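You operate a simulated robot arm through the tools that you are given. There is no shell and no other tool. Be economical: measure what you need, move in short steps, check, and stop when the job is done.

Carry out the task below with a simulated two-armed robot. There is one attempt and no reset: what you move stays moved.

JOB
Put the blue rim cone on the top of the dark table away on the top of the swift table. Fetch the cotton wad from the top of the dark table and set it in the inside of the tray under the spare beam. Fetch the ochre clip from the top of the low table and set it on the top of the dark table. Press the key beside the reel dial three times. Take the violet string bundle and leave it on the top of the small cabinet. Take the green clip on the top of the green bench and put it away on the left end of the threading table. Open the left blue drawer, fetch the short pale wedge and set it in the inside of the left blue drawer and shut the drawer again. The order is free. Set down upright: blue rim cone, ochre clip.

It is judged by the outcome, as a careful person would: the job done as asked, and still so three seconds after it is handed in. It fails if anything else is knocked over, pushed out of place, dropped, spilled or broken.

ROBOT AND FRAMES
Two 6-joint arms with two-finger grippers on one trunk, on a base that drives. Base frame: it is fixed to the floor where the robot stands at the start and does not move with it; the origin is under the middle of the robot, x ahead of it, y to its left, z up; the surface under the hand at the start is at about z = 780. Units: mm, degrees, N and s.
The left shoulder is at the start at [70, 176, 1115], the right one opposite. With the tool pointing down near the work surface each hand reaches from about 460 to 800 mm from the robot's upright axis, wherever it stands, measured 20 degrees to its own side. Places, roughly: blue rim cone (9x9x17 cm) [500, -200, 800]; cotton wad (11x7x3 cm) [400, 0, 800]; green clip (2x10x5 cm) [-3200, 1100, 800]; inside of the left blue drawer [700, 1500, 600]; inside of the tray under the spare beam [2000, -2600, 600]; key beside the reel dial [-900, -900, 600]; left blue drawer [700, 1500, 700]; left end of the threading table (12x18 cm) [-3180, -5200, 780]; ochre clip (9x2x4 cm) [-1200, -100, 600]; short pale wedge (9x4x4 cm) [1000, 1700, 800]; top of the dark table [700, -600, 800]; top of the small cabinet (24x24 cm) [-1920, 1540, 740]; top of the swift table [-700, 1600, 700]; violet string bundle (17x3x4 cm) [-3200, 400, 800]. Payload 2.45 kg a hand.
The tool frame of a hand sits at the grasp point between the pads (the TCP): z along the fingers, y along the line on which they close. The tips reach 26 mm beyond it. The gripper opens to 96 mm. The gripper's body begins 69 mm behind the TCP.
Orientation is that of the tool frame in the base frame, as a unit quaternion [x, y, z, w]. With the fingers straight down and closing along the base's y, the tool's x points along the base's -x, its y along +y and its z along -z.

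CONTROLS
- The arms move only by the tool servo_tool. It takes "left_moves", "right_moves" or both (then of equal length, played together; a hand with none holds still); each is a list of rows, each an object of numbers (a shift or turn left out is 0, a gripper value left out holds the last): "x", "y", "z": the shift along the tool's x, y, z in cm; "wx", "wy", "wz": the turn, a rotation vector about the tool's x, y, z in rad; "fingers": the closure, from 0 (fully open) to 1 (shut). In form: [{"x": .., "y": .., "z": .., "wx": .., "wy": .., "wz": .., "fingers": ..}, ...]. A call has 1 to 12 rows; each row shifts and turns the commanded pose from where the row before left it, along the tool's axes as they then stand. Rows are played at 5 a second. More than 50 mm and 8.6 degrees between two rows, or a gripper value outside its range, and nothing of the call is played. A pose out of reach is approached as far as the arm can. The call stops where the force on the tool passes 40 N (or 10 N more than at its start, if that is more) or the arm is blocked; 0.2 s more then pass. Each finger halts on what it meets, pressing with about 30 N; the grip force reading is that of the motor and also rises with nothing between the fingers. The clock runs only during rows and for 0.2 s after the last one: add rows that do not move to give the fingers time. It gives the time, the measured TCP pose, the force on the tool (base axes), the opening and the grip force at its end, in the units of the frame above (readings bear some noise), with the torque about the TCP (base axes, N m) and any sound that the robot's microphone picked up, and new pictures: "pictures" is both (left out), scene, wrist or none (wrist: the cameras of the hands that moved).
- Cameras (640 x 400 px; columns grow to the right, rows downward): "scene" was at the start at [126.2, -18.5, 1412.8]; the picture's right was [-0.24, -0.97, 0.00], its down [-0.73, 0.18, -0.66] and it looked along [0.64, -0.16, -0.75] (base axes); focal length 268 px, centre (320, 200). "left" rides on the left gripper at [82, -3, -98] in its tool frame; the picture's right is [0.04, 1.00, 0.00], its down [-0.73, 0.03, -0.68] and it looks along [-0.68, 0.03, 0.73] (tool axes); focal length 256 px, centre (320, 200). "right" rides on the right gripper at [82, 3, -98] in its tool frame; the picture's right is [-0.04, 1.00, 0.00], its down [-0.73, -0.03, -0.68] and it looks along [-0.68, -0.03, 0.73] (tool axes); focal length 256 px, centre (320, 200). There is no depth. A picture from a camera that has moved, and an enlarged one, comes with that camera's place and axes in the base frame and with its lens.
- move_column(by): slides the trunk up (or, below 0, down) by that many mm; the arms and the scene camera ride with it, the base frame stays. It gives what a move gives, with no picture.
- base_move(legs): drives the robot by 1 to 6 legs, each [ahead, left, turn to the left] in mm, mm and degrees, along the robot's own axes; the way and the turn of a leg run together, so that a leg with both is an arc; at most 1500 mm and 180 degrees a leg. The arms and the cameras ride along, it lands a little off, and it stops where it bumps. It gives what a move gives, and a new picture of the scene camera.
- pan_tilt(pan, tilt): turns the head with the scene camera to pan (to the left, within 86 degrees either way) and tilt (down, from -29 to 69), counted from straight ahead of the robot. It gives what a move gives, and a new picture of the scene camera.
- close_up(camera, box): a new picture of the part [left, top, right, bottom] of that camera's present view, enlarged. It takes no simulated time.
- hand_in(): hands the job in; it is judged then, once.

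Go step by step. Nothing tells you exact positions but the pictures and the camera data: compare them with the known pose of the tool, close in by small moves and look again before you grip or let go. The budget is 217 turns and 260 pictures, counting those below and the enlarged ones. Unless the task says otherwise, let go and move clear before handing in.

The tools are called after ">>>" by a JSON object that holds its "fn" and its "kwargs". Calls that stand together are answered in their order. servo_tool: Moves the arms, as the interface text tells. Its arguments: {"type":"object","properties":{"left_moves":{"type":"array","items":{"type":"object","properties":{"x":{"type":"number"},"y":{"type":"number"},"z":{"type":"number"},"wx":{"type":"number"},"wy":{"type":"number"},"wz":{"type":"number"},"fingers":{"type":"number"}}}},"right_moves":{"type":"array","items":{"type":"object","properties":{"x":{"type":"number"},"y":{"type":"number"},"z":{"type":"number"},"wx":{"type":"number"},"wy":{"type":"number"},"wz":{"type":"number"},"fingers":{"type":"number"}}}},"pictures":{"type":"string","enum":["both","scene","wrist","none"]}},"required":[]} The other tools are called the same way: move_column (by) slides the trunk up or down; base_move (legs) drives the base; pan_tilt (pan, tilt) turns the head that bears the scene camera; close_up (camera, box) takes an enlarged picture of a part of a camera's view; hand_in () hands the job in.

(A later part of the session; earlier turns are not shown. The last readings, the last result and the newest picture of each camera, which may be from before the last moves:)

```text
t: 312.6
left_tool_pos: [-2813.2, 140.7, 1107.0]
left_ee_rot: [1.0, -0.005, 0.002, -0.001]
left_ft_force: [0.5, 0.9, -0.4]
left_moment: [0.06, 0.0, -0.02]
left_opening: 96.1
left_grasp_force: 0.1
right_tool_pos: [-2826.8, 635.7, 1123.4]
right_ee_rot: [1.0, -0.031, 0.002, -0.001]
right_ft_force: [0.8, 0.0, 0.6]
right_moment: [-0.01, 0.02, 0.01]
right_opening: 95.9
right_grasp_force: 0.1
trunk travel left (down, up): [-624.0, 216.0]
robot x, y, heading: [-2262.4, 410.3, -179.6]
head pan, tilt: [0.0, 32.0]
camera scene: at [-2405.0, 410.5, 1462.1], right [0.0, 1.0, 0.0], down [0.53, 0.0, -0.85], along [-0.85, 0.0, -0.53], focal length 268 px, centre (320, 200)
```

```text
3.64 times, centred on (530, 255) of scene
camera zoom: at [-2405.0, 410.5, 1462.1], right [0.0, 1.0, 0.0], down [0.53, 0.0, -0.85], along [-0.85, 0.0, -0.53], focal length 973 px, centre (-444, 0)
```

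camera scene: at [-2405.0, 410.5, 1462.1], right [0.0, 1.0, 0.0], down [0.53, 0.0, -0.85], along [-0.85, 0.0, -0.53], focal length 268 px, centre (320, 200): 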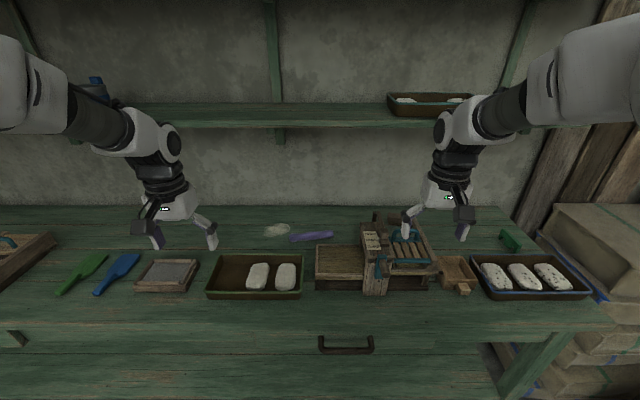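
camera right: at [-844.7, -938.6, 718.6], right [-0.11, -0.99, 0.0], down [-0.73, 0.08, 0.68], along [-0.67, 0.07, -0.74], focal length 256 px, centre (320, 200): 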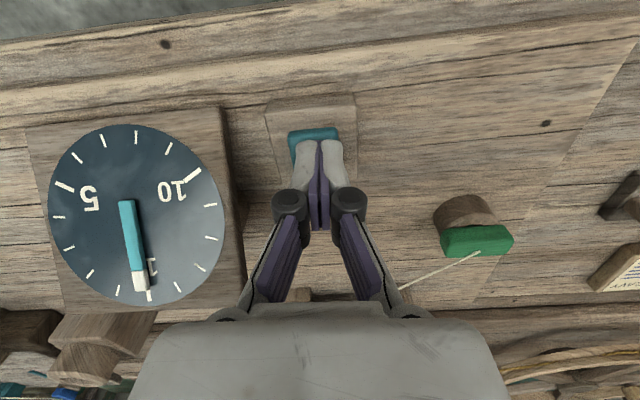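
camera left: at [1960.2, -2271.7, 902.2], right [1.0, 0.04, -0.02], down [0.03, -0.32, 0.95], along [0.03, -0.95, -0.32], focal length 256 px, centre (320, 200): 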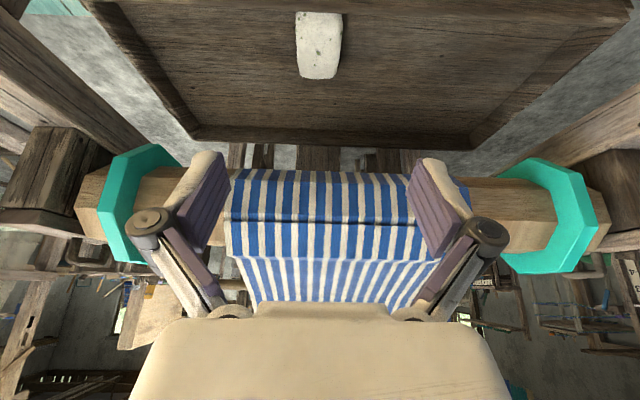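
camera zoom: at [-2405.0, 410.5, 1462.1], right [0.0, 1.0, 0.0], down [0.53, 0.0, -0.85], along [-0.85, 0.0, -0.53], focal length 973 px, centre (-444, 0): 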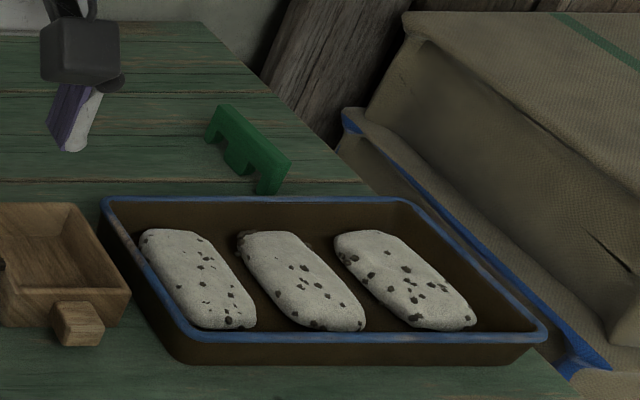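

Both are clear: the bundle's axis runs nearly along y (about 99°), and the clip stands nearly along x. I drive closer, lower the trunk a bit, and turn the left hand to close across the bundle.

>>> {"fn": "servo_tool", "kwargs": {"right_moves": [{"x": 4}, {"x": 4}, {}], "pictures": "none"}}

>>> {"fn": "move_column", "kwargs": {"by": -100}}

>>> {"fn": "base_move", "kwargs": {"legs": [[254, -205, 0]]}}

>>> {"fn": "servo_tool", "kwargs": {"left_moves": [{"wz": 0.141, "fingers": 0.3}, {"wz": 0.141}, {"wz": 0.141}, {"wz": 0.141}, {"wz": 0.141}, {"wz": 0.141}, {"wz": 0.141}, {"wz": 0.141}, {"wz": 0.141}, {"wz": 0.141}, {}], "pictures": "both"}}

```text
t: 313.4
left_tool_pos: [-2815.3, 141.4, 1105.6]
left_ee_rot: [1.0, -0.005, 0.003, -0.001]
left_ft_force: [-0.2, -1.0, 0.1]
left_moment: [0.0, -0.04, -0.03]
left_opening: 96.3
left_grasp_force: 0.0
right_tool_pos: [-2749.6, 630.5, 1124.1]
right_ee_rot: [0.999, -0.032, 0.003, -0.001]
right_ft_force: [-0.4, -0.7, -0.1]
right_moment: [0.02, -0.03, -0.03]
right_opening: 96.0
right_grasp_force: 0.0
trunk travel left (down, up): [-624.0, 216.0]
robot x, y, heading: [-2264.9, 412.4, -179.7]
head pan, tilt: [0.0, 32.0]
```

```text
t: 314.7
left_tool_pos: [-2813.4, 140.1, 1006.5]
left_ee_rot: [1.0, -0.005, 0.001, -0.001]
left_ft_force: [-0.4, 0.0, -0.6]
left_moment: [0.01, 0.0, -0.01]
left_opening: 96.0
left_grasp_force: 0.0
right_tool_pos: [-2747.0, 630.7, 1025.5]
right_ee_rot: [1.0, -0.032, 0.002, -0.001]
right_ft_force: [-0.7, 0.7, -0.2]
right_moment: [-0.02, 0.0, 0.0]
right_opening: 95.9
right_grasp_force: 0.0
trunk travel left (down, up): [-524.0, 316.0]
robot x, y, heading: [-2262.7, 409.8, -179.6]
head pan, tilt: [0.0, 32.0]
```

```text
t: 316.9
left_tool_pos: [-3073.7, 348.5, 1007.0]
left_ee_rot: [1.0, -0.005, 0.002, -0.001]
left_ft_force: [-0.3, -0.3, -1.1]
left_moment: [0.01, -0.04, 0.0]
left_opening: 96.0
left_grasp_force: 0.0
right_tool_pos: [-3009.2, 839.9, 1025.4]
right_ee_rot: [1.0, -0.031, 0.0, -0.002]
right_ft_force: [0.1, 0.6, 0.5]
right_moment: [0.0, 0.02, -0.01]
right_opening: 95.9
right_grasp_force: 0.2
trunk travel left (down, up): [-524.0, 316.0]
robot x, y, heading: [-2526.6, 621.6, -179.7]
head pan, tilt: [0.0, 32.0]
camera scene: at [-2665.0, 618.8, 1362.1], right [-0.01, 1.0, 0.0], down [0.53, 0.0, -0.85], along [-0.85, -0.01, -0.53], focal length 268 px, centre (320, 200)
```

scene: 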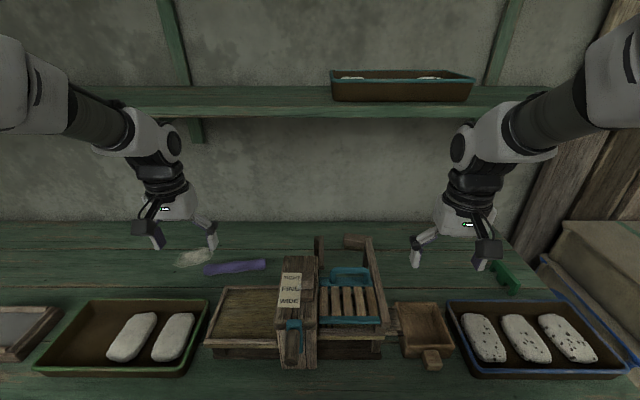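

```text
t: 319.3
left_tool_pos: [-3073.2, 347.0, 1006.0]
left_ee_rot: [0.758, -0.652, 0.0, -0.002]
left_ft_force: [-0.1, 0.7, -0.6]
left_moment: [-0.01, 0.0, 0.02]
left_opening: 67.2
left_grasp_force: 0.1
right_tool_pos: [-3008.3, 837.4, 1025.2]
right_ee_rot: [1.0, -0.03, 0.002, 0.0]
right_ft_force: [0.2, 1.0, -0.6]
right_moment: [0.0, 0.03, 0.02]
right_opening: 95.9
right_grasp_force: 0.0
trunk travel left (down, up): [-524.0, 316.0]
robot x, y, heading: [-2522.3, 620.5, -179.8]
head pan, tilt: [0.0, 32.0]
camera scene: at [-2664.7, 618.6, 1362.1], right [-0.01, 1.0, 0.0], down [0.53, 0.0, -0.85], along [-0.85, -0.01, -0.53], focal length 268 px, centre (320, 200)
camera left: at [-3057.8, 266.0, 1103.5], right [-0.98, -0.19, 0.0], down [-0.14, 0.72, 0.68], along [-0.13, 0.67, -0.73], focal length 256 px, centre (320, 200)
```

scene: 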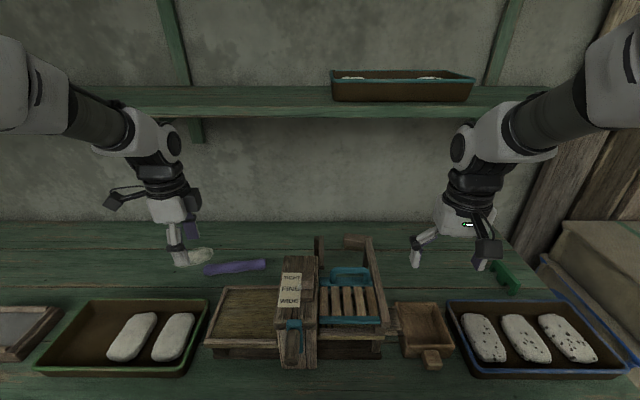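
left: 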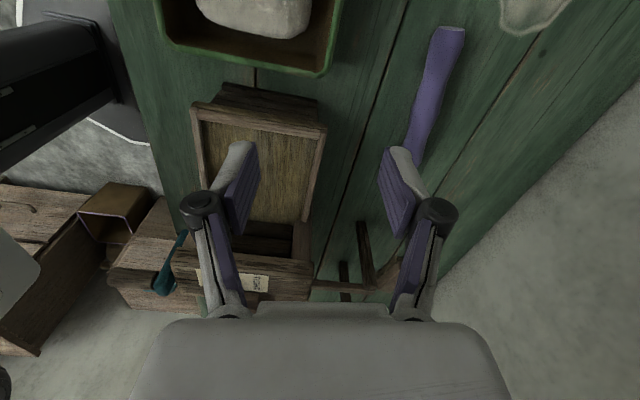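

>>> {"fn": "servo_tool", "kwargs": {"left_moves": [{"y": 4.5, "x": -1.5}, {"y": 4.6, "x": -1.5}, {"y": 4.6, "x": -1.4}, {"wz": -0.05}, {"z": 4}, {"z": 4}, {"z": 4}, {}], "pictures": "wrist"}}

```text
t: 321.1
left_tool_pos: [-3218.0, 368.2, 880.9]
left_ee_rot: [0.775, -0.631, 0.001, -0.004]
left_ft_force: [-0.1, -0.6, -0.7]
left_moment: [0.04, -0.08, 0.05]
left_opening: 67.0
left_grasp_force: 0.0
right_tool_pos: [-3010.4, 837.4, 1023.2]
right_ee_rot: [0.999, -0.031, 0.003, -0.002]
right_ft_force: [-0.1, -0.3, -0.7]
right_moment: [0.04, -0.07, 0.01]
right_opening: 96.1
right_grasp_force: 0.0
trunk travel left (down, up): [-524.0, 316.0]
robot x, y, heading: [-2527.7, 618.3, -179.7]
head pan, tilt: [0.0, 32.0]
camera left: at [-3197.6, 288.4, 978.2], right [-0.97, -0.24, -0.01], down [-0.18, 0.71, 0.68], along [-0.16, 0.66, -0.73], focal length 256 px, centre (320, 200)
```

left: 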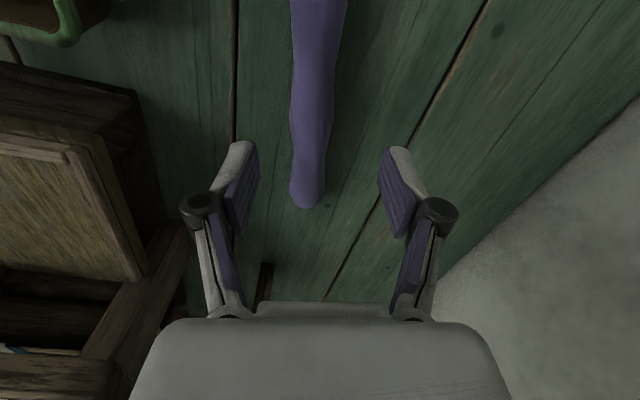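

>>> {"fn": "servo_tool", "kwargs": {"left_moves": [{"y": -0.6, "z": 2}, {"z": 3}, {"z": 1.5}, {"z": 0.7}, {}, {"fingers": 1}, {}, {}, {}], "pictures": "wrist"}}

```text
t: 323.1
left_tool_pos: [-3207.6, 372.5, 813.6]
left_ee_rot: [0.775, -0.632, 0.0, -0.002]
left_ft_force: [0.6, 0.1, 3.9]
left_moment: [0.01, -0.03, 0.0]
left_opening: 28.9
left_grasp_force: 29.8
right_tool_pos: [-3007.0, 838.6, 1025.1]
right_ee_rot: [1.0, -0.03, 0.002, -0.001]
right_ft_force: [-0.6, 0.0, -0.2]
right_moment: [0.02, -0.01, 0.02]
right_opening: 95.8
right_grasp_force: 0.2
trunk travel left (down, up): [-524.0, 316.0]
robot x, y, heading: [-2525.3, 623.3, -179.9]
head pan, tilt: [0.0, 32.0]
camera left: at [-3188.6, 291.8, 911.8], right [-0.97, -0.24, 0.0], down [-0.18, 0.71, 0.68], along [-0.16, 0.66, -0.73], focal length 256 px, centre (320, 200)
```

left: 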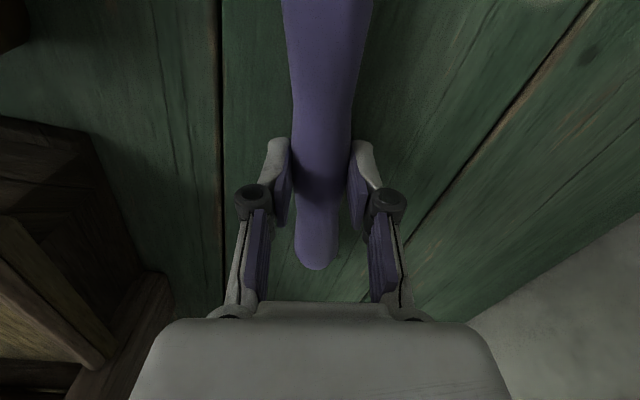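

Gripped at 29 mm. I lift and check that it follows.

>>> {"fn": "servo_tool", "kwargs": {"left_moves": [{"z": -2}, {"z": -4}, {"z": -4}, {"z": -4}, {"z": -4}, {}], "pictures": "both"}}

```text
t: 324.5
left_tool_pos: [-3199.5, 370.5, 973.0]
left_ee_rot: [0.774, -0.633, 0.016, -0.015]
left_ft_force: [-1.3, -0.5, -0.3]
left_moment: [0.02, -0.06, 0.01]
left_opening: 28.9
left_grasp_force: 30.1
right_tool_pos: [-3007.7, 836.2, 1023.6]
right_ee_rot: [1.0, -0.03, 0.001, -0.002]
right_ft_force: [0.9, -0.1, -0.4]
right_moment: [0.02, -0.01, 0.0]
right_opening: 95.9
right_grasp_force: 0.2
trunk travel left (down, up): [-524.0, 316.0]
robot x, y, heading: [-2522.3, 615.5, -179.7]
head pan, tilt: [0.0, 32.0]
camera scene: at [-2662.2, 615.9, 1359.8], right [-0.01, 1.0, 0.0], down [0.53, 0.01, -0.85], along [-0.85, -0.01, -0.53], focal length 268 px, centre (320, 200)
camera left: at [-3182.1, 289.5, 1070.9], right [-0.97, -0.24, -0.04], down [-0.2, 0.71, 0.67], along [-0.13, 0.66, -0.74], focal length 256 px, centre (320, 200)
```

scene: 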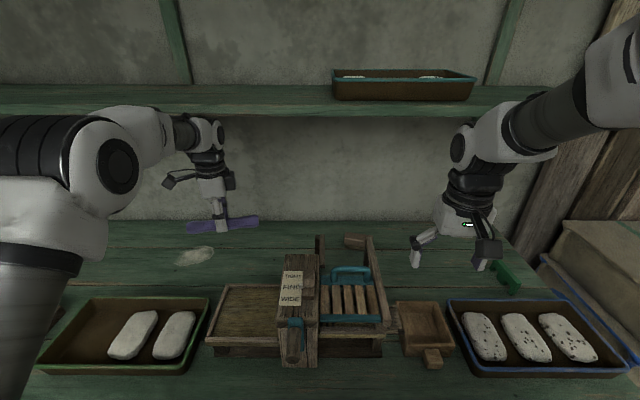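
left: 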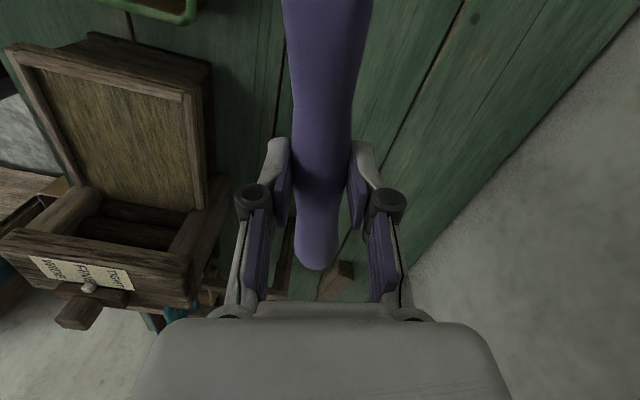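

The bundle is held. Now I go right for the green clip, with the trunk raised 80 mm to pass over the comb device.

>>> {"fn": "move_column", "kwargs": {"by": 80}}

>>> {"fn": "base_move", "kwargs": {"legs": [[0, -275, 0]]}}

>>> {"fn": "close_up", "kwargs": {"camera": "right", "box": [0, 0, 640, 400]}}

```text
t: 325.5
left_tool_pos: [-3175.6, 369.6, 970.6]
left_ee_rot: [0.772, -0.628, 0.079, -0.066]
left_ft_force: [2.6, -0.6, -5.1]
left_moment: [0.0, 0.11, -0.01]
left_opening: 29.2
left_grasp_force: 29.8
right_tool_pos: [-3008.4, 837.8, 1104.4]
right_ee_rot: [1.0, -0.029, 0.003, 0.0]
right_ft_force: [0.5, -0.7, -0.4]
right_moment: [0.03, -0.02, 0.0]
right_opening: 95.9
right_grasp_force: 0.1
trunk travel left (down, up): [-599.0, 241.0]
robot x, y, heading: [-2525.1, 622.4, -179.4]
head pan, tilt: [0.0, 32.0]
stopped: the arm was blocked; the commanded pose is now the measured one
```

```text
t: 327.4
left_tool_pos: [-3177.0, 635.1, 969.9]
left_ee_rot: [0.775, -0.624, 0.076, -0.064]
left_ft_force: [0.7, -1.0, -0.2]
left_moment: [0.01, -0.02, -0.03]
left_opening: 28.9
left_grasp_force: 30.0
right_tool_pos: [-3013.5, 1104.7, 1100.8]
right_ee_rot: [1.0, -0.026, 0.001, 0.0]
right_ft_force: [-1.1, 0.7, 0.2]
right_moment: [-0.01, -0.01, -0.02]
right_opening: 96.0
right_grasp_force: 0.1
trunk travel left (down, up): [-599.0, 241.0]
robot x, y, heading: [-2527.7, 888.9, -179.1]
head pan, tilt: [0.0, 32.0]
camera scene: at [-2667.4, 888.7, 1437.0], right [-0.02, 1.0, 0.0], down [0.53, 0.01, -0.85], along [-0.85, -0.02, -0.53], focal length 268 px, centre (320, 200)
```

scene: 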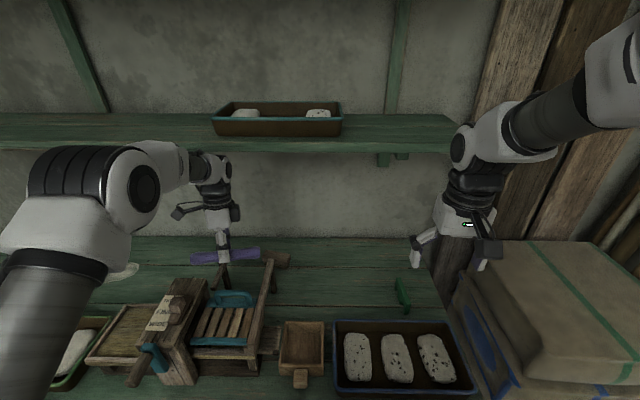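

```text
1.00 times, centred on (320, 200) of right (not enlarged: the box is as wide or as high as the picture)
camera zoom: at [-2932.4, 1096.8, 1197.7], right [-0.09, -1.0, 0.0], down [-0.73, 0.07, 0.68], along [-0.67, 0.06, -0.74], focal length 256 px, centre (320, 200)
```

zoom: 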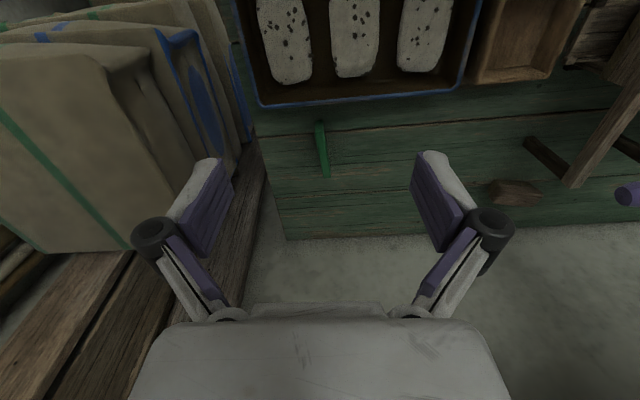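

The left hand had met the shelf underside slightly, so I first draw it back out and up while lowering the right hand and moving it over the clip at about [-3163, 1112].

>>> {"fn": "servo_tool", "kwargs": {"left_moves": [{"y": -3, "z": -1}, {"y": -3, "z": -2}, {"y": -3, "z": -3}, {"y": -3, "z": -3}, {}, {}, {}, {}, {}], "right_moves": [{"z": 4}, {"z": 4}, {"z": 4}, {"z": 4}, {"x": -4, "y": -0.2}, {"x": -4, "y": -0.2}, {"x": -4, "y": -0.2}, {"x": -3}, {}], "pictures": "both"}}

```text
t: 329.4
left_tool_pos: [-3080.4, 662.5, 1080.2]
left_ee_rot: [0.774, -0.625, 0.076, -0.064]
left_ft_force: [0.8, 0.0, -0.6]
left_moment: [-0.01, 0.0, -0.03]
left_opening: 29.0
left_grasp_force: 30.0
right_tool_pos: [-3165.3, 1121.4, 939.7]
right_ee_rot: [1.0, -0.025, 0.002, 0.0]
right_ft_force: [0.8, 0.2, -0.3]
right_moment: [-0.02, 0.0, -0.01]
right_opening: 96.0
right_grasp_force: 0.0
trunk travel left (down, up): [-599.0, 241.0]
robot x, y, heading: [-2528.6, 893.9, -179.0]
head pan, tilt: [0.0, 32.0]
camera scene: at [-2666.3, 888.7, 1437.2], right [-0.02, 1.0, 0.0], down [0.53, 0.01, -0.85], along [-0.85, -0.01, -0.53], focal length 268 px, centre (320, 200)
camera right: at [-3084.0, 1113.1, 1036.9], right [-0.09, -1.0, 0.0], down [-0.73, 0.07, 0.68], along [-0.67, 0.06, -0.74], focal length 256 px, centre (320, 200)
camera left: at [-3077.7, 581.5, 1179.4], right [-0.95, -0.25, -0.19], down [-0.32, 0.71, 0.63], along [-0.02, 0.66, -0.75], focal length 256 px, centre (320, 200)
```

scene: 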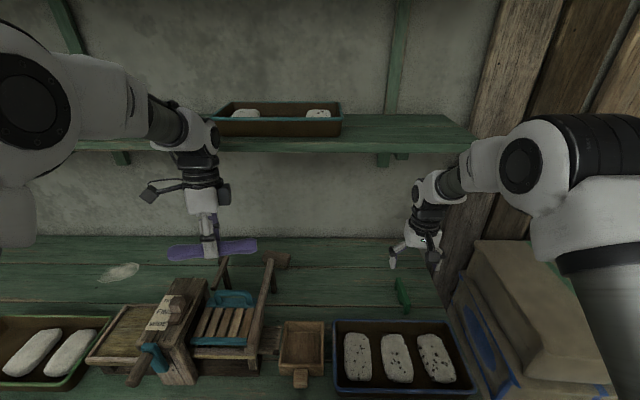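
right: 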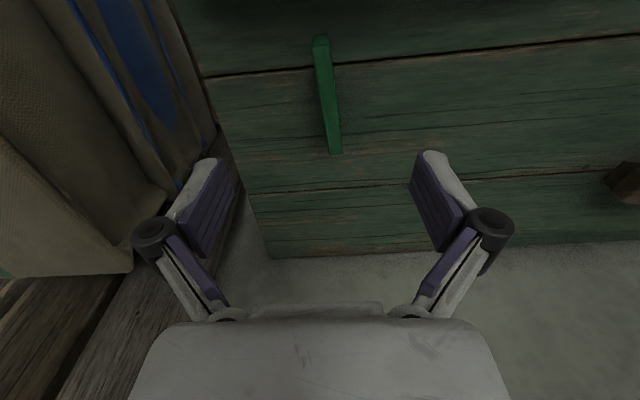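
left: 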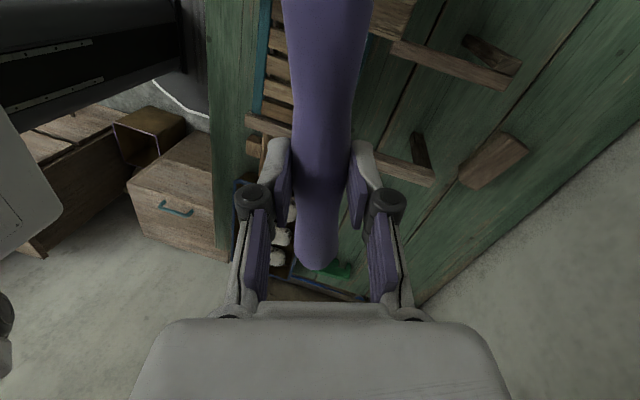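

>>> {"fn": "servo_tool", "kwargs": {"right_moves": [{"x": -0.8, "y": 0.9, "wz": -0.1}, {"z": 4}, {"z": 4}, {"z": 3}, {}], "pictures": "wrist"}}

```text
t: 330.6
left_tool_pos: [-3079.8, 662.0, 1080.5]
left_ee_rot: [0.775, -0.625, 0.075, -0.064]
left_ft_force: [-0.4, 0.1, -1.1]
left_moment: [-0.01, 0.03, 0.03]
left_opening: 28.8
left_grasp_force: 30.1
right_tool_pos: [-3167.9, 1110.5, 829.2]
right_ee_rot: [1.0, 0.025, 0.0, 0.0]
right_ft_force: [0.3, 0.0, -0.6]
right_moment: [0.04, -0.02, 0.02]
right_opening: 96.3
right_grasp_force: 0.0
trunk travel left (down, up): [-599.0, 241.0]
robot x, y, heading: [-2527.4, 889.7, -179.3]
head pan, tilt: [0.0, 32.0]
camera right: at [-3086.2, 1111.0, 926.4], right [0.01, -1.0, 0.0], down [-0.74, -0.01, 0.68], along [-0.68, -0.01, -0.74], focal length 256 px, centre (320, 200)
```

right: 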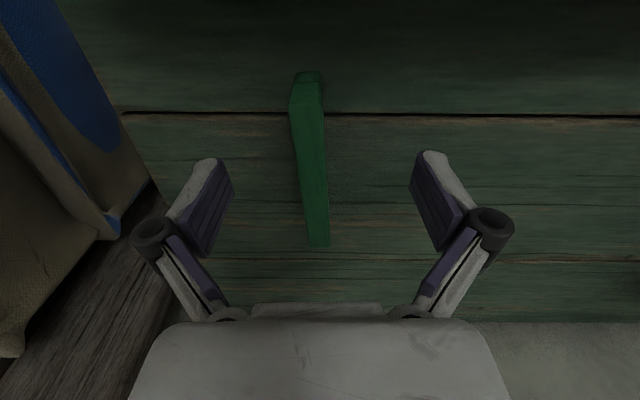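

>>> {"fn": "servo_tool", "kwargs": {"right_moves": [{"z": 1.2, "x": -0.4, "y": -0.3}, {"z": 1}, {}, {"fingers": 1}, {}, {}, {}, {"z": -1}, {"z": -4}, {"z": -4}, {}], "pictures": "wrist"}}

```text
t: 333.0
left_tool_pos: [-3081.8, 662.1, 1079.8]
left_ee_rot: [0.774, -0.625, 0.076, -0.064]
left_ft_force: [-1.1, -1.2, -0.7]
left_moment: [-0.02, -0.05, -0.02]
left_opening: 28.9
left_grasp_force: 29.9
right_tool_pos: [-3173.6, 1113.0, 895.2]
right_ee_rot: [1.0, 0.025, 0.003, -0.001]
right_ft_force: [0.1, 0.8, -0.2]
right_moment: [0.03, 0.02, 0.02]
right_opening: 12.1
right_grasp_force: 30.1
trunk travel left (down, up): [-599.0, 241.0]
robot x, y, heading: [-2527.4, 890.0, -179.1]
head pan, tilt: [0.0, 32.0]
camera right: at [-3092.4, 1113.0, 992.8], right [0.01, -1.0, 0.0], down [-0.74, -0.01, 0.68], along [-0.68, -0.01, -0.74], focal length 256 px, centre (320, 200)
```

right: 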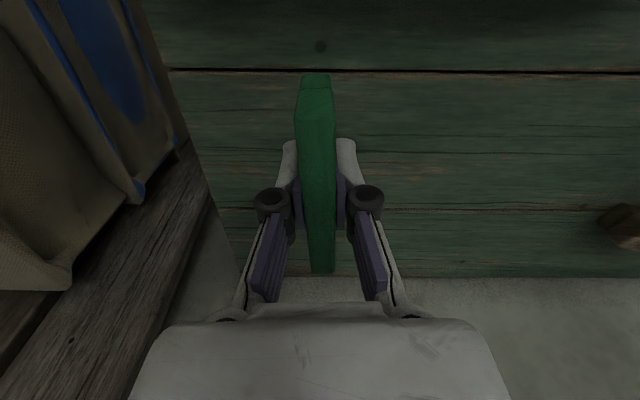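

Green clip in the right hand. I draw both hands in, back off and look toward the small cabinet.

>>> {"fn": "servo_tool", "kwargs": {"right_moves": [{"z": -4}, {"z": -3}, {"x": 4}, {"x": 4}, {"x": 4}, {"x": 3}, {}], "pictures": "none"}}

>>> {"fn": "base_move", "kwargs": {"legs": [[-600, 150, 0], [0, 0, -90]]}}

>>> {"fn": "pan_tilt", "kwargs": {"pan": 10, "tilt": 30}}

```text
t: 334.6
left_tool_pos: [-3080.9, 661.4, 1079.4]
left_ee_rot: [0.774, -0.625, 0.076, -0.066]
left_ft_force: [0.6, -0.7, -0.7]
left_moment: [0.01, 0.0, -0.01]
left_opening: 28.9
left_grasp_force: 29.9
right_tool_pos: [-3026.0, 1118.2, 968.2]
right_ee_rot: [1.0, 0.025, 0.002, 0.0]
right_ft_force: [0.4, 1.0, -0.6]
right_moment: [-0.01, -0.03, -0.01]
right_opening: 12.0
right_grasp_force: 29.6
trunk travel left (down, up): [-599.0, 241.0]
robot x, y, heading: [-2528.7, 893.4, -179.1]
head pan, tilt: [0.0, 32.0]
```

```text
t: 341.9
left_tool_pos: [-2153.4, 1314.1, 1079.7]
left_ee_rot: [-0.09, 0.991, -0.099, -0.009]
left_ft_force: [0.1, 0.1, 0.0]
left_moment: [0.0, 0.01, 0.0]
left_opening: 29.0
left_grasp_force: 29.5
right_tool_pos: [-1700.3, 1245.2, 967.7]
right_ee_rot: [0.713, -0.701, 0.003, 0.0]
right_ft_force: [0.0, -0.5, 0.1]
right_moment: [-0.01, 0.03, -0.02]
right_opening: 12.2
right_grasp_force: 30.1
trunk travel left (down, up): [-599.0, 241.0]
robot x, y, heading: [-1942.7, 756.1, 89.1]
head pan, tilt: [0.0, 32.0]
camera scene: at [-1940.3, 894.7, 1437.0], right [1.0, -0.01, 0.0], down [-0.01, -0.53, -0.85], along [0.01, 0.85, -0.53], focal length 268 px, centre (320, 200)
```

scene: 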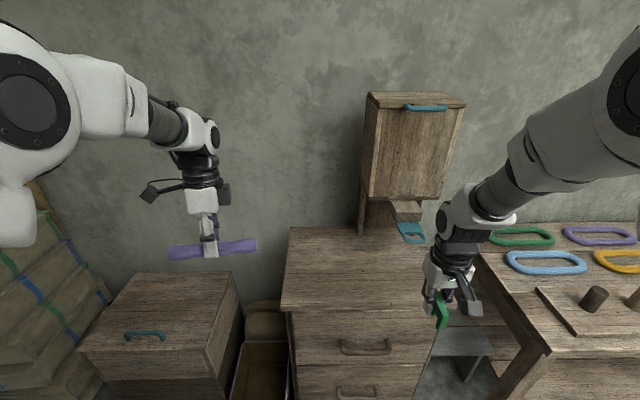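

```text
t: 342.6
left_tool_pos: [-2153.5, 1314.1, 1080.8]
left_ee_rot: [-0.09, 0.991, -0.099, -0.009]
left_ft_force: [0.6, 0.8, -0.7]
left_moment: [-0.02, -0.02, 0.0]
left_opening: 28.7
left_grasp_force: 30.4
right_tool_pos: [-1700.4, 1245.7, 967.9]
right_ee_rot: [0.714, -0.7, 0.002, 0.001]
right_ft_force: [1.0, -0.1, -0.7]
right_moment: [-0.03, -0.02, 0.0]
right_opening: 12.0
right_grasp_force: 30.4
trunk travel left (down, up): [-599.0, 241.0]
robot x, y, heading: [-1939.5, 752.4, 89.1]
head pan, tilt: [10.0, 30.0]
camera scene: at [-1955.9, 894.4, 1440.2], right [0.99, 0.16, 0.0], down [0.08, -0.49, -0.87], along [-0.14, 0.85, -0.5], focal length 268 px, centre (320, 200)
```

scene: 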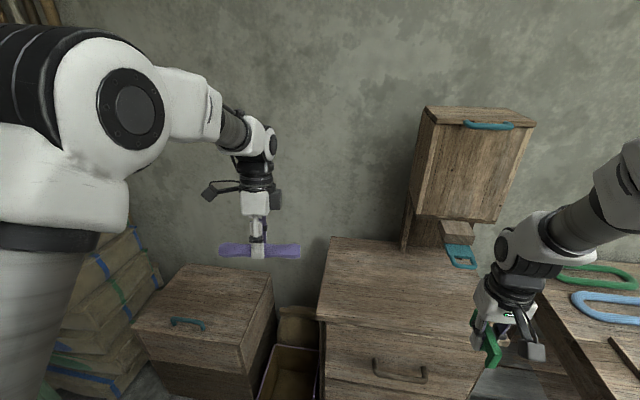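

The small cabinet is the drawer chest, and the free spot is the left front of its top, around [-1920, 1540]. I shift right and nearer, and level and align the bundle.

>>> {"fn": "base_move", "kwargs": {"legs": [[90, -190, 1]]}}

>>> {"fn": "servo_tool", "kwargs": {"left_moves": [{"wx": -0.1}, {"wx": -0.098}, {"wz": 0.085}, {"wz": 0.085}, {"z": 3}, {"z": 3}, {}], "pictures": "both"}}

```text
t: 344.3
left_tool_pos: [-1976.4, 1400.8, 1079.5]
left_ee_rot: [-0.099, 0.99, -0.099, -0.009]
left_ft_force: [1.2, -0.1, 0.0]
left_moment: [-0.04, 0.02, 0.04]
left_opening: 28.7
left_grasp_force: 29.8
right_tool_pos: [-1521.5, 1339.1, 966.8]
right_ee_rot: [0.72, -0.694, 0.002, 0.001]
right_ft_force: [0.3, 0.7, -1.2]
right_moment: [0.0, 0.03, -0.02]
right_opening: 11.7
right_grasp_force: 29.8
trunk travel left (down, up): [-599.0, 241.0]
robot x, y, heading: [-1755.6, 847.3, 90.1]
head pan, tilt: [10.0, 30.0]
camera scene: at [-1772.1, 984.1, 1440.2], right [0.98, 0.18, 0.0], down [0.09, -0.49, -0.87], along [-0.15, 0.85, -0.5], focal length 268 px, centre (320, 200)
```

scene: 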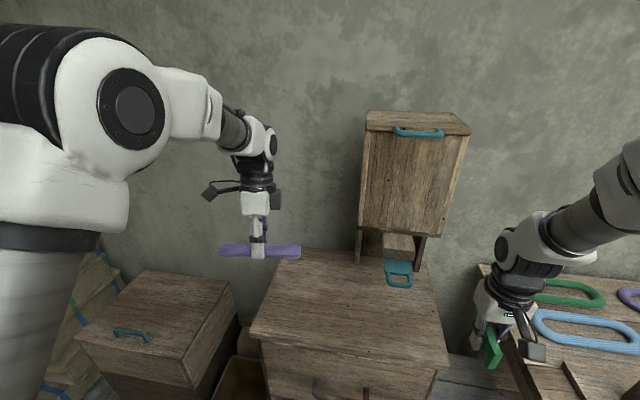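

```text
t: 345.9
left_tool_pos: [-1976.1, 1401.8, 1019.0]
left_ee_rot: [-0.013, 1.0, -0.002, -0.018]
left_ft_force: [0.2, 0.4, 0.2]
left_moment: [0.01, 0.0, -0.01]
left_opening: 28.9
left_grasp_force: 30.0
right_tool_pos: [-1522.2, 1339.2, 969.2]
right_ee_rot: [0.719, -0.695, 0.001, -0.001]
right_ft_force: [-0.7, 0.8, 0.6]
right_moment: [0.0, 0.04, -0.02]
right_opening: 11.8
right_grasp_force: 30.2
trunk travel left (down, up): [-599.0, 241.0]
robot x, y, heading: [-1753.2, 840.0, 90.3]
head pan, tilt: [10.0, 30.0]
camera scene: at [-1771.9, 983.1, 1440.3], right [0.98, 0.18, 0.0], down [0.09, -0.49, -0.87], along [-0.15, 0.85, -0.5], focal length 268 px, centre (320, 200)
camera left: at [-2053.7, 1396.2, 1120.3], right [-0.07, 1.0, 0.0], down [0.76, 0.05, 0.65], along [0.65, 0.04, -0.76], focal length 256 px, centre (320, 200)
```

scene: 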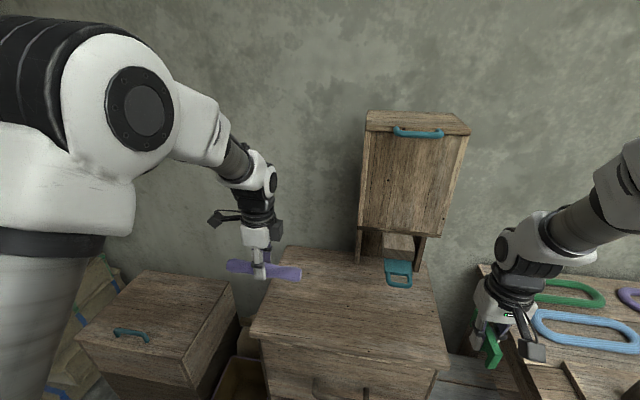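
left: 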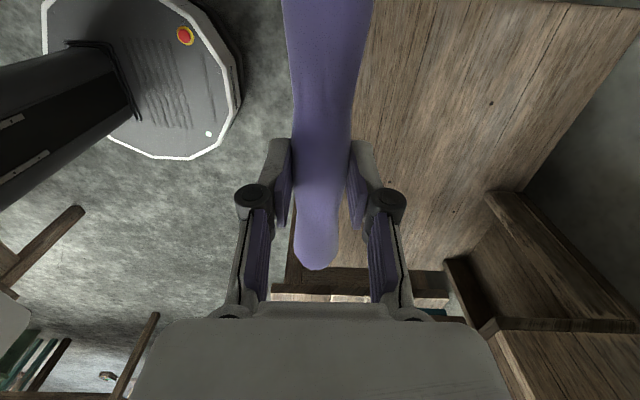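

>>> {"fn": "servo_tool", "kwargs": {"left_moves": [{"wy": -0.036}, {"x": -1.3, "y": 3.6}, {"x": -1.3, "y": 3.6}, {"x": -1.3, "y": 3.6}, {"x": -1.2, "y": 3.5}, {"z": 4.5}, {"z": 4.5}, {"z": 4.5}, {"z": 4.5}, {}], "pictures": "both"}}

```text
t: 348.1
left_tool_pos: [-1933.5, 1542.3, 838.1]
left_ee_rot: [-0.013, 1.0, -0.001, -0.001]
left_ft_force: [-0.1, -0.6, -0.4]
left_moment: [0.02, -0.01, -0.02]
left_opening: 28.9
left_grasp_force: 29.6
right_tool_pos: [-1522.0, 1338.8, 968.1]
right_ee_rot: [0.719, -0.695, 0.002, 0.001]
right_ft_force: [0.1, -0.4, -0.6]
right_moment: [0.06, -0.03, 0.03]
right_opening: 11.9
right_grasp_force: 30.0
trunk travel left (down, up): [-599.0, 241.0]
robot x, y, heading: [-1756.1, 840.0, 90.2]
head pan, tilt: [10.0, 30.0]
camera scene: at [-1771.7, 983.4, 1440.3], right [0.98, 0.18, 0.0], down [0.09, -0.49, -0.87], along [-0.15, 0.85, -0.5], focal length 268 px, centre (320, 200)
camera left: at [-2013.5, 1537.3, 935.2], right [-0.07, 1.0, 0.0], down [0.73, 0.05, 0.68], along [0.68, 0.04, -0.73], focal length 256 px, centre (320, 200)
```

scene: 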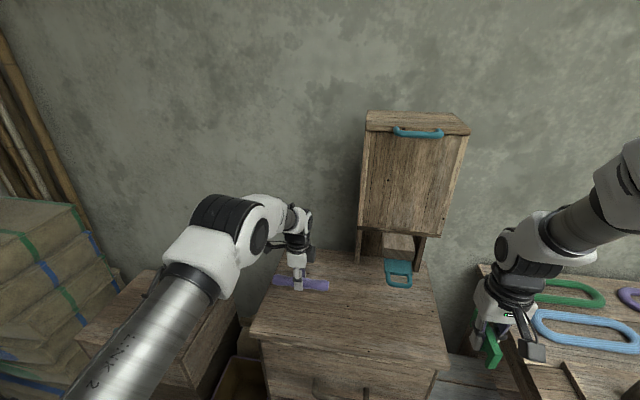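
left: 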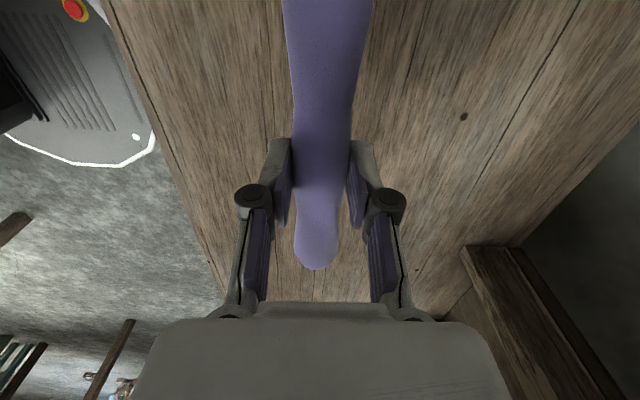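

>>> {"fn": "servo_tool", "kwargs": {"left_moves": [{"x": -1.5}, {"z": 3}, {"z": 1.5}, {"z": 0.7}, {"z": 0.5}, {"z": 0.5}, {"z": 0.4}, {"z": 0.4}, {}], "pictures": "none"}}

```text
t: 349.9
left_tool_pos: [-1918.1, 1545.8, 778.3]
left_ee_rot: [-0.014, 1.0, 0.004, -0.001]
left_ft_force: [-0.9, -11.4, 25.9]
left_moment: [-0.42, -0.18, -0.07]
left_opening: 28.6
left_grasp_force: 30.1
right_tool_pos: [-1521.4, 1337.4, 969.6]
right_ee_rot: [0.72, -0.694, 0.001, 0.0]
right_ft_force: [-0.1, -0.6, 0.0]
right_moment: [0.0, 0.0, 0.0]
right_opening: 12.1
right_grasp_force: 30.1
trunk travel left (down, up): [-599.0, 241.0]
robot x, y, heading: [-1755.6, 843.1, 90.2]
head pan, tilt: [10.0, 30.0]
stopped in row 9 (left hand): the force on the tool passed its limit at 43 N (the readings are from after the stop); the commanded pose is now the measured one
```

Touchdown. I release and rise.

>>> {"fn": "servo_tool", "kwargs": {"left_moves": [{"z": -0.1}, {"fingers": 0.6}, {"fingers": 0.2}, {}, {"z": -4}, {"z": -4.5}, {"z": -4.5}, {"z": -4.5}, {}], "pictures": "both"}}

```text
t: 351.9
left_tool_pos: [-1921.4, 1550.9, 948.8]
left_ee_rot: [-0.013, 1.0, 0.001, 0.0]
left_ft_force: [-0.3, -0.5, -0.1]
left_moment: [0.01, -0.01, 0.03]
left_opening: 77.1
left_grasp_force: 0.3
right_tool_pos: [-1521.3, 1338.9, 967.9]
right_ee_rot: [0.719, -0.695, 0.002, 0.0]
right_ft_force: [0.7, 0.0, -0.6]
right_moment: [-0.02, 0.0, -0.01]
right_opening: 12.0
right_grasp_force: 29.9
trunk travel left (down, up): [-599.0, 241.0]
robot x, y, heading: [-1755.1, 844.0, 90.3]
head pan, tilt: [10.0, 30.0]
camera scene: at [-1772.4, 985.1, 1440.1], right [0.98, 0.18, 0.0], down [0.09, -0.49, -0.87], along [-0.15, 0.85, -0.5], focal length 268 px, centre (320, 200)
camera left: at [-2001.3, 1544.2, 1047.6], right [-0.07, 1.0, 0.0], down [0.73, 0.05, 0.68], along [0.68, 0.05, -0.73], focal length 256 px, centre (320, 200)
```

scene: 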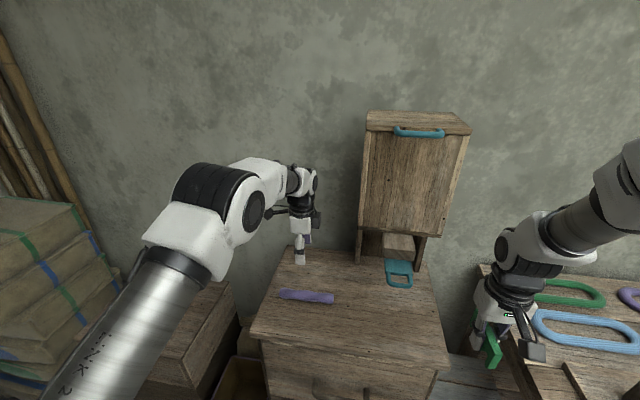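
left: 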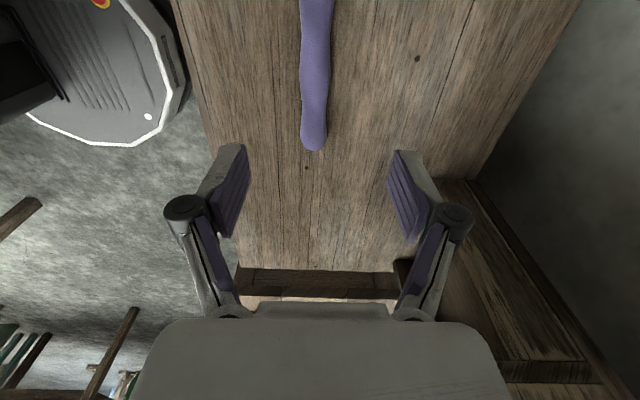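

The bundle lies on the cabinet top. Now the long trip south with the green clip: back off, trunk up, turn south and drive along the west corridor.

>>> {"fn": "base_move", "kwargs": {"legs": [[-280, 0, 0], [0, 440, 0]]}}

>>> {"fn": "servo_tool", "kwargs": {"left_moves": [{"wz": -0.143}, {"wz": -0.143}, {"wz": -0.143}, {"wz": -0.143}, {"wz": -0.143}, {"wz": -0.143}, {"wz": -0.143}, {"wz": -0.143}, {"wz": -0.143}, {"wz": -0.143}, {"wz": -0.14}, {}], "pictures": "none"}}

>>> {"fn": "move_column", "kwargs": {"by": 230}}

>>> {"fn": "base_move", "kwargs": {"legs": [[0, 0, 180], [1480, 0, 0], [1100, 0, 0]]}}

>>> {"fn": "pan_tilt", "kwargs": {"pan": 0, "tilt": 18}}

```text
t: 356.1
left_tool_pos: [-2355.8, 1259.1, 950.7]
left_ee_rot: [-0.019, 1.0, 0.002, 0.001]
left_ft_force: [-0.5, -0.3, 0.9]
left_moment: [-0.03, 0.02, -0.01]
left_opening: 76.9
left_grasp_force: 0.0
right_tool_pos: [-1954.4, 1054.7, 968.5]
right_ee_rot: [0.724, -0.689, 0.002, 0.0]
right_ft_force: [-0.4, 0.9, 0.1]
right_moment: [0.01, -0.01, 0.05]
right_opening: 12.0
right_grasp_force: 30.0
trunk travel left (down, up): [-599.0, 241.0]
robot x, y, heading: [-2184.2, 553.7, 91.0]
head pan, tilt: [10.0, 30.0]
camera scene: at [-2200.4, 695.8, 1440.2], right [0.98, 0.19, 0.0], down [0.09, -0.49, -0.87], along [-0.16, 0.85, -0.5], focal length 268 px, centre (320, 200)
```

scene: 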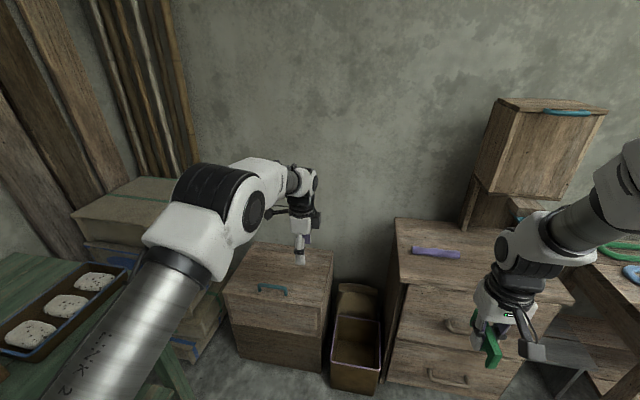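

```text
t: 358.7
left_tool_pos: [-2354.4, 1259.5, 951.4]
left_ee_rot: [0.72, -0.694, -0.002, -0.002]
left_ft_force: [0.0, -0.4, 0.5]
left_moment: [-0.02, -0.01, 0.04]
left_opening: 76.7
left_grasp_force: 0.0
right_tool_pos: [-1953.1, 1054.6, 968.0]
right_ee_rot: [0.723, -0.691, 0.003, 0.001]
right_ft_force: [0.3, 0.7, -0.9]
right_moment: [-0.02, -0.04, 0.02]
right_opening: 12.0
right_grasp_force: 30.1
trunk travel left (down, up): [-599.0, 241.0]
robot x, y, heading: [-2182.8, 553.6, 91.2]
head pan, tilt: [10.0, 30.0]
```

```text
t: 361.1
left_tool_pos: [-2354.7, 1259.8, 1180.0]
left_ee_rot: [0.72, -0.694, -0.002, -0.002]
left_ft_force: [-0.1, -0.4, 0.0]
left_moment: [-0.01, 0.0, 0.0]
left_opening: 76.7
left_grasp_force: 0.1
right_tool_pos: [-1953.8, 1054.3, 1199.0]
right_ee_rot: [0.723, -0.69, 0.002, 0.001]
right_ft_force: [-0.3, -0.3, 0.8]
right_moment: [0.02, 0.01, 0.01]
right_opening: 11.7
right_grasp_force: 30.3
trunk travel left (down, up): [-829.0, 11.0]
robot x, y, heading: [-2185.7, 556.1, 90.7]
head pan, tilt: [10.0, 30.0]
```

```text
t: 381.2
left_tool_pos: [-1832.4, -2743.6, 1181.4]
left_ee_rot: [0.673, 0.739, -0.002, 0.002]
left_ft_force: [0.5, -0.2, 0.7]
left_moment: [0.01, -0.01, 0.02]
left_opening: 76.6
left_grasp_force: 0.2
right_tool_pos: [-2244.6, -2562.0, 1198.6]
right_ee_rot: [0.67, 0.743, 0.001, -0.002]
right_ft_force: [-1.0, 0.7, 0.3]
right_moment: [-0.01, 0.0, -0.03]
right_opening: 11.9
right_grasp_force: 30.2
trunk travel left (down, up): [-829.0, 11.0]
robot x, y, heading: [-2049.7, -2052.4, -85.7]
head pan, tilt: [10.0, 30.0]
camera scene: at [-2020.6, -2189.1, 1670.3], right [-0.97, -0.25, 0.0], down [-0.12, 0.48, -0.87], along [0.21, -0.84, -0.5], focal length 268 px, centre (320, 200)
```

scene: 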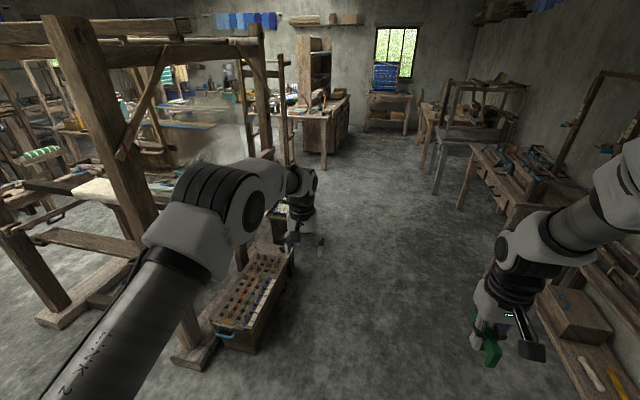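

```text
t: 382.0
left_tool_pos: [-1833.2, -2745.1, 1180.2]
left_ee_rot: [0.673, 0.739, -0.002, 0.002]
left_ft_force: [0.4, 0.1, -0.7]
left_moment: [0.01, 0.02, 0.0]
left_opening: 76.9
left_grasp_force: 0.1
right_tool_pos: [-2245.0, -2562.7, 1197.1]
right_ee_rot: [0.669, 0.743, 0.001, -0.002]
right_ft_force: [0.1, -0.2, 0.4]
right_moment: [-0.02, 0.0, -0.01]
right_opening: 12.1
right_grasp_force: 29.9
trunk travel left (down, up): [-829.0, 11.0]
robot x, y, heading: [-2045.6, -2054.5, -85.8]
head pan, tilt: [0.0, 18.0]
camera scene: at [-2035.9, -2195.6, 1689.4], right [-1.0, -0.07, 0.0], down [-0.02, 0.31, -0.95], along [0.07, -0.95, -0.31], focal length 268 px, centre (320, 200)
```

scene: 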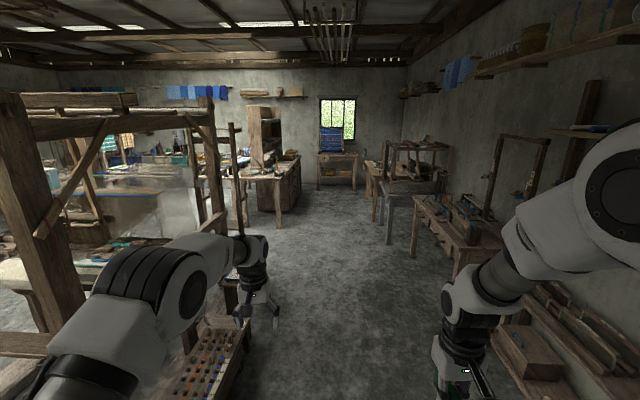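

The corridor south is open between the loom and the wall racks. The wooden table with the upright frame ahead-right should be the threading table. I drive further, then face west and look.

>>> {"fn": "base_move", "kwargs": {"legs": [[1430, -250, 0], [1300, -250, 0]]}}

>>> {"fn": "pan_tilt", "kwargs": {"pan": -60, "tilt": 30}}

```text
t: 395.4
left_tool_pos: [-2189.5, -5499.7, 1179.8]
left_ee_rot: [0.675, 0.738, -0.002, 0.002]
left_ft_force: [0.9, 0.0, -0.1]
left_moment: [0.01, 0.03, 0.0]
left_opening: 76.8
left_grasp_force: 0.1
right_tool_pos: [-2601.4, -5315.4, 1199.7]
right_ee_rot: [0.669, 0.743, 0.001, -0.002]
right_ft_force: [-0.3, 0.5, -0.1]
right_moment: [-0.02, -0.01, -0.01]
right_opening: 12.2
right_grasp_force: 29.5
trunk travel left (down, up): [-829.0, 11.0]
robot x, y, heading: [-2401.4, -4810.1, -86.0]
head pan, tilt: [0.0, 18.0]
camera scene: at [-2391.4, -4950.0, 1689.6], right [-1.0, -0.07, 0.0], down [-0.02, 0.31, -0.95], along [0.07, -0.95, -0.31], focal length 268 px, centre (320, 200)
```

scene: 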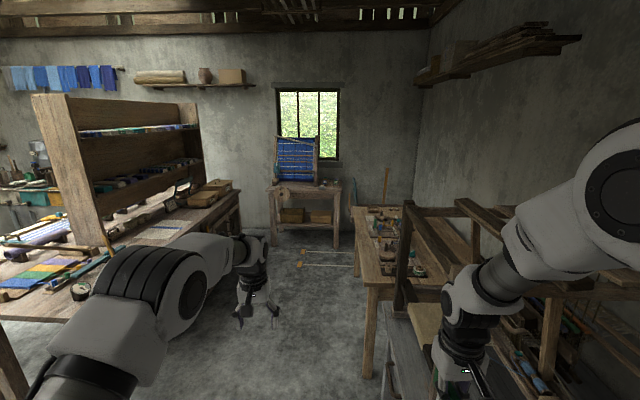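

```text
t: 396.7
left_tool_pos: [-2189.5, -5499.4, 1178.9]
left_ee_rot: [0.674, 0.739, -0.001, 0.002]
left_ft_force: [0.3, -0.4, 0.7]
left_moment: [0.03, 0.01, 0.02]
left_opening: 76.9
left_grasp_force: 0.0
right_tool_pos: [-2602.9, -5316.0, 1197.7]
right_ee_rot: [0.67, 0.743, 0.0, -0.002]
right_ft_force: [-0.9, 0.2, -1.1]
right_moment: [0.01, 0.04, -0.03]
right_opening: 12.1
right_grasp_force: 29.7
trunk travel left (down, up): [-829.0, 11.0]
robot x, y, heading: [-2399.4, -4805.9, -85.8]
head pan, tilt: [-60.0, 30.0]
camera scene: at [-2473.0, -4908.4, 1670.2], right [-0.56, 0.83, 0.0], down [0.41, 0.28, -0.87], along [-0.72, -0.49, -0.5], focal length 268 px, centre (320, 200)
```

scene: 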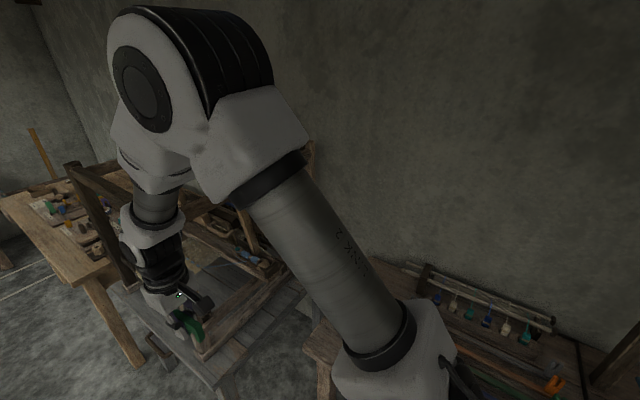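

The bobbin table with its south end near y≈-5250 is the threading table (spot [-3180, -5200]), with a grey framed stand just south of it. I turn to face southwest and look at the spot.

>>> {"fn": "base_move", "kwargs": {"legs": [[0, 0, -44]]}}

>>> {"fn": "pan_tilt", "kwargs": {"pan": -5, "tilt": 42}}

```text
t: 399.2
left_tool_pos: [-2737.7, -5447.8, 1179.6]
left_ee_rot: [0.904, 0.427, -0.002, 0.001]
left_ft_force: [0.3, -0.7, -0.1]
left_moment: [0.02, -0.01, -0.03]
left_opening: 77.2
left_grasp_force: 0.2
right_tool_pos: [-2901.5, -5029.3, 1199.2]
right_ee_rot: [0.902, 0.432, 0.001, -0.002]
right_ft_force: [-0.1, 0.0, 0.1]
right_moment: [0.0, 0.02, -0.03]
right_opening: 12.0
right_grasp_force: 30.4
trunk travel left (down, up): [-829.0, 11.0]
robot x, y, heading: [-2402.2, -4806.8, -130.5]
head pan, tilt: [-60.0, 30.0]
camera scene: at [-2523.0, -4829.5, 1670.2], right [0.18, 0.98, 0.0], down [0.49, -0.09, -0.87], along [-0.85, 0.16, -0.5], focal length 268 px, centre (320, 200)
```

scene: 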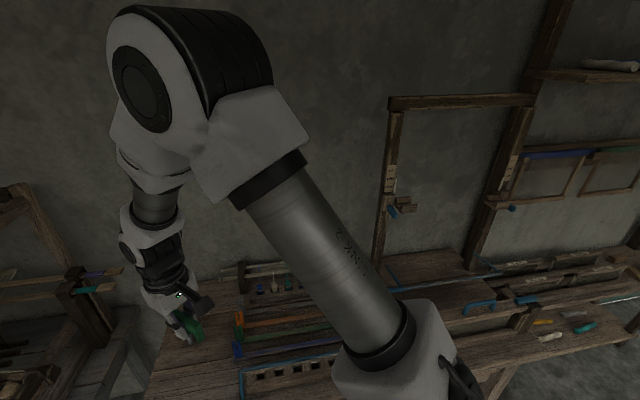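

```text
t: 400.4
left_tool_pos: [-2737.1, -5448.7, 1179.5]
left_ee_rot: [0.904, 0.427, -0.003, 0.001]
left_ft_force: [-0.3, -0.3, -0.8]
left_moment: [-0.02, 0.02, -0.04]
left_opening: 76.9
left_grasp_force: 0.0
right_tool_pos: [-2900.6, -5029.9, 1198.5]
right_ee_rot: [0.902, 0.431, 0.001, -0.002]
right_ft_force: [-0.1, 0.1, 0.3]
right_moment: [-0.01, 0.03, 0.01]
right_opening: 12.1
right_grasp_force: 30.5
trunk travel left (down, up): [-829.0, 11.0]
robot x, y, heading: [-2400.0, -4806.8, -130.6]
head pan, tilt: [-5.0, 42.0]
camera scene: at [-2494.3, -4904.1, 1651.9], right [-0.7, 0.71, 0.0], down [0.48, 0.47, -0.74], along [-0.53, -0.52, -0.67], focal length 268 px, centre (320, 200)
```

scene: 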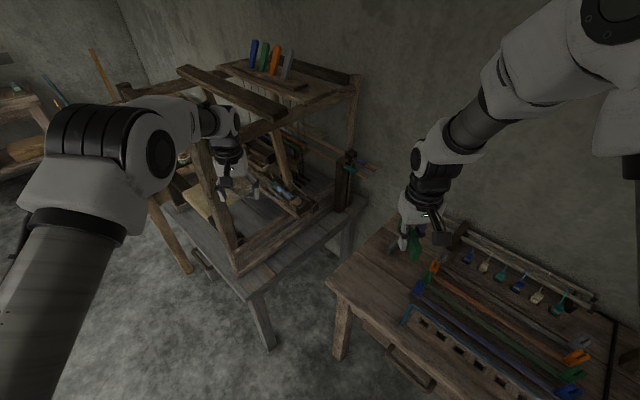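

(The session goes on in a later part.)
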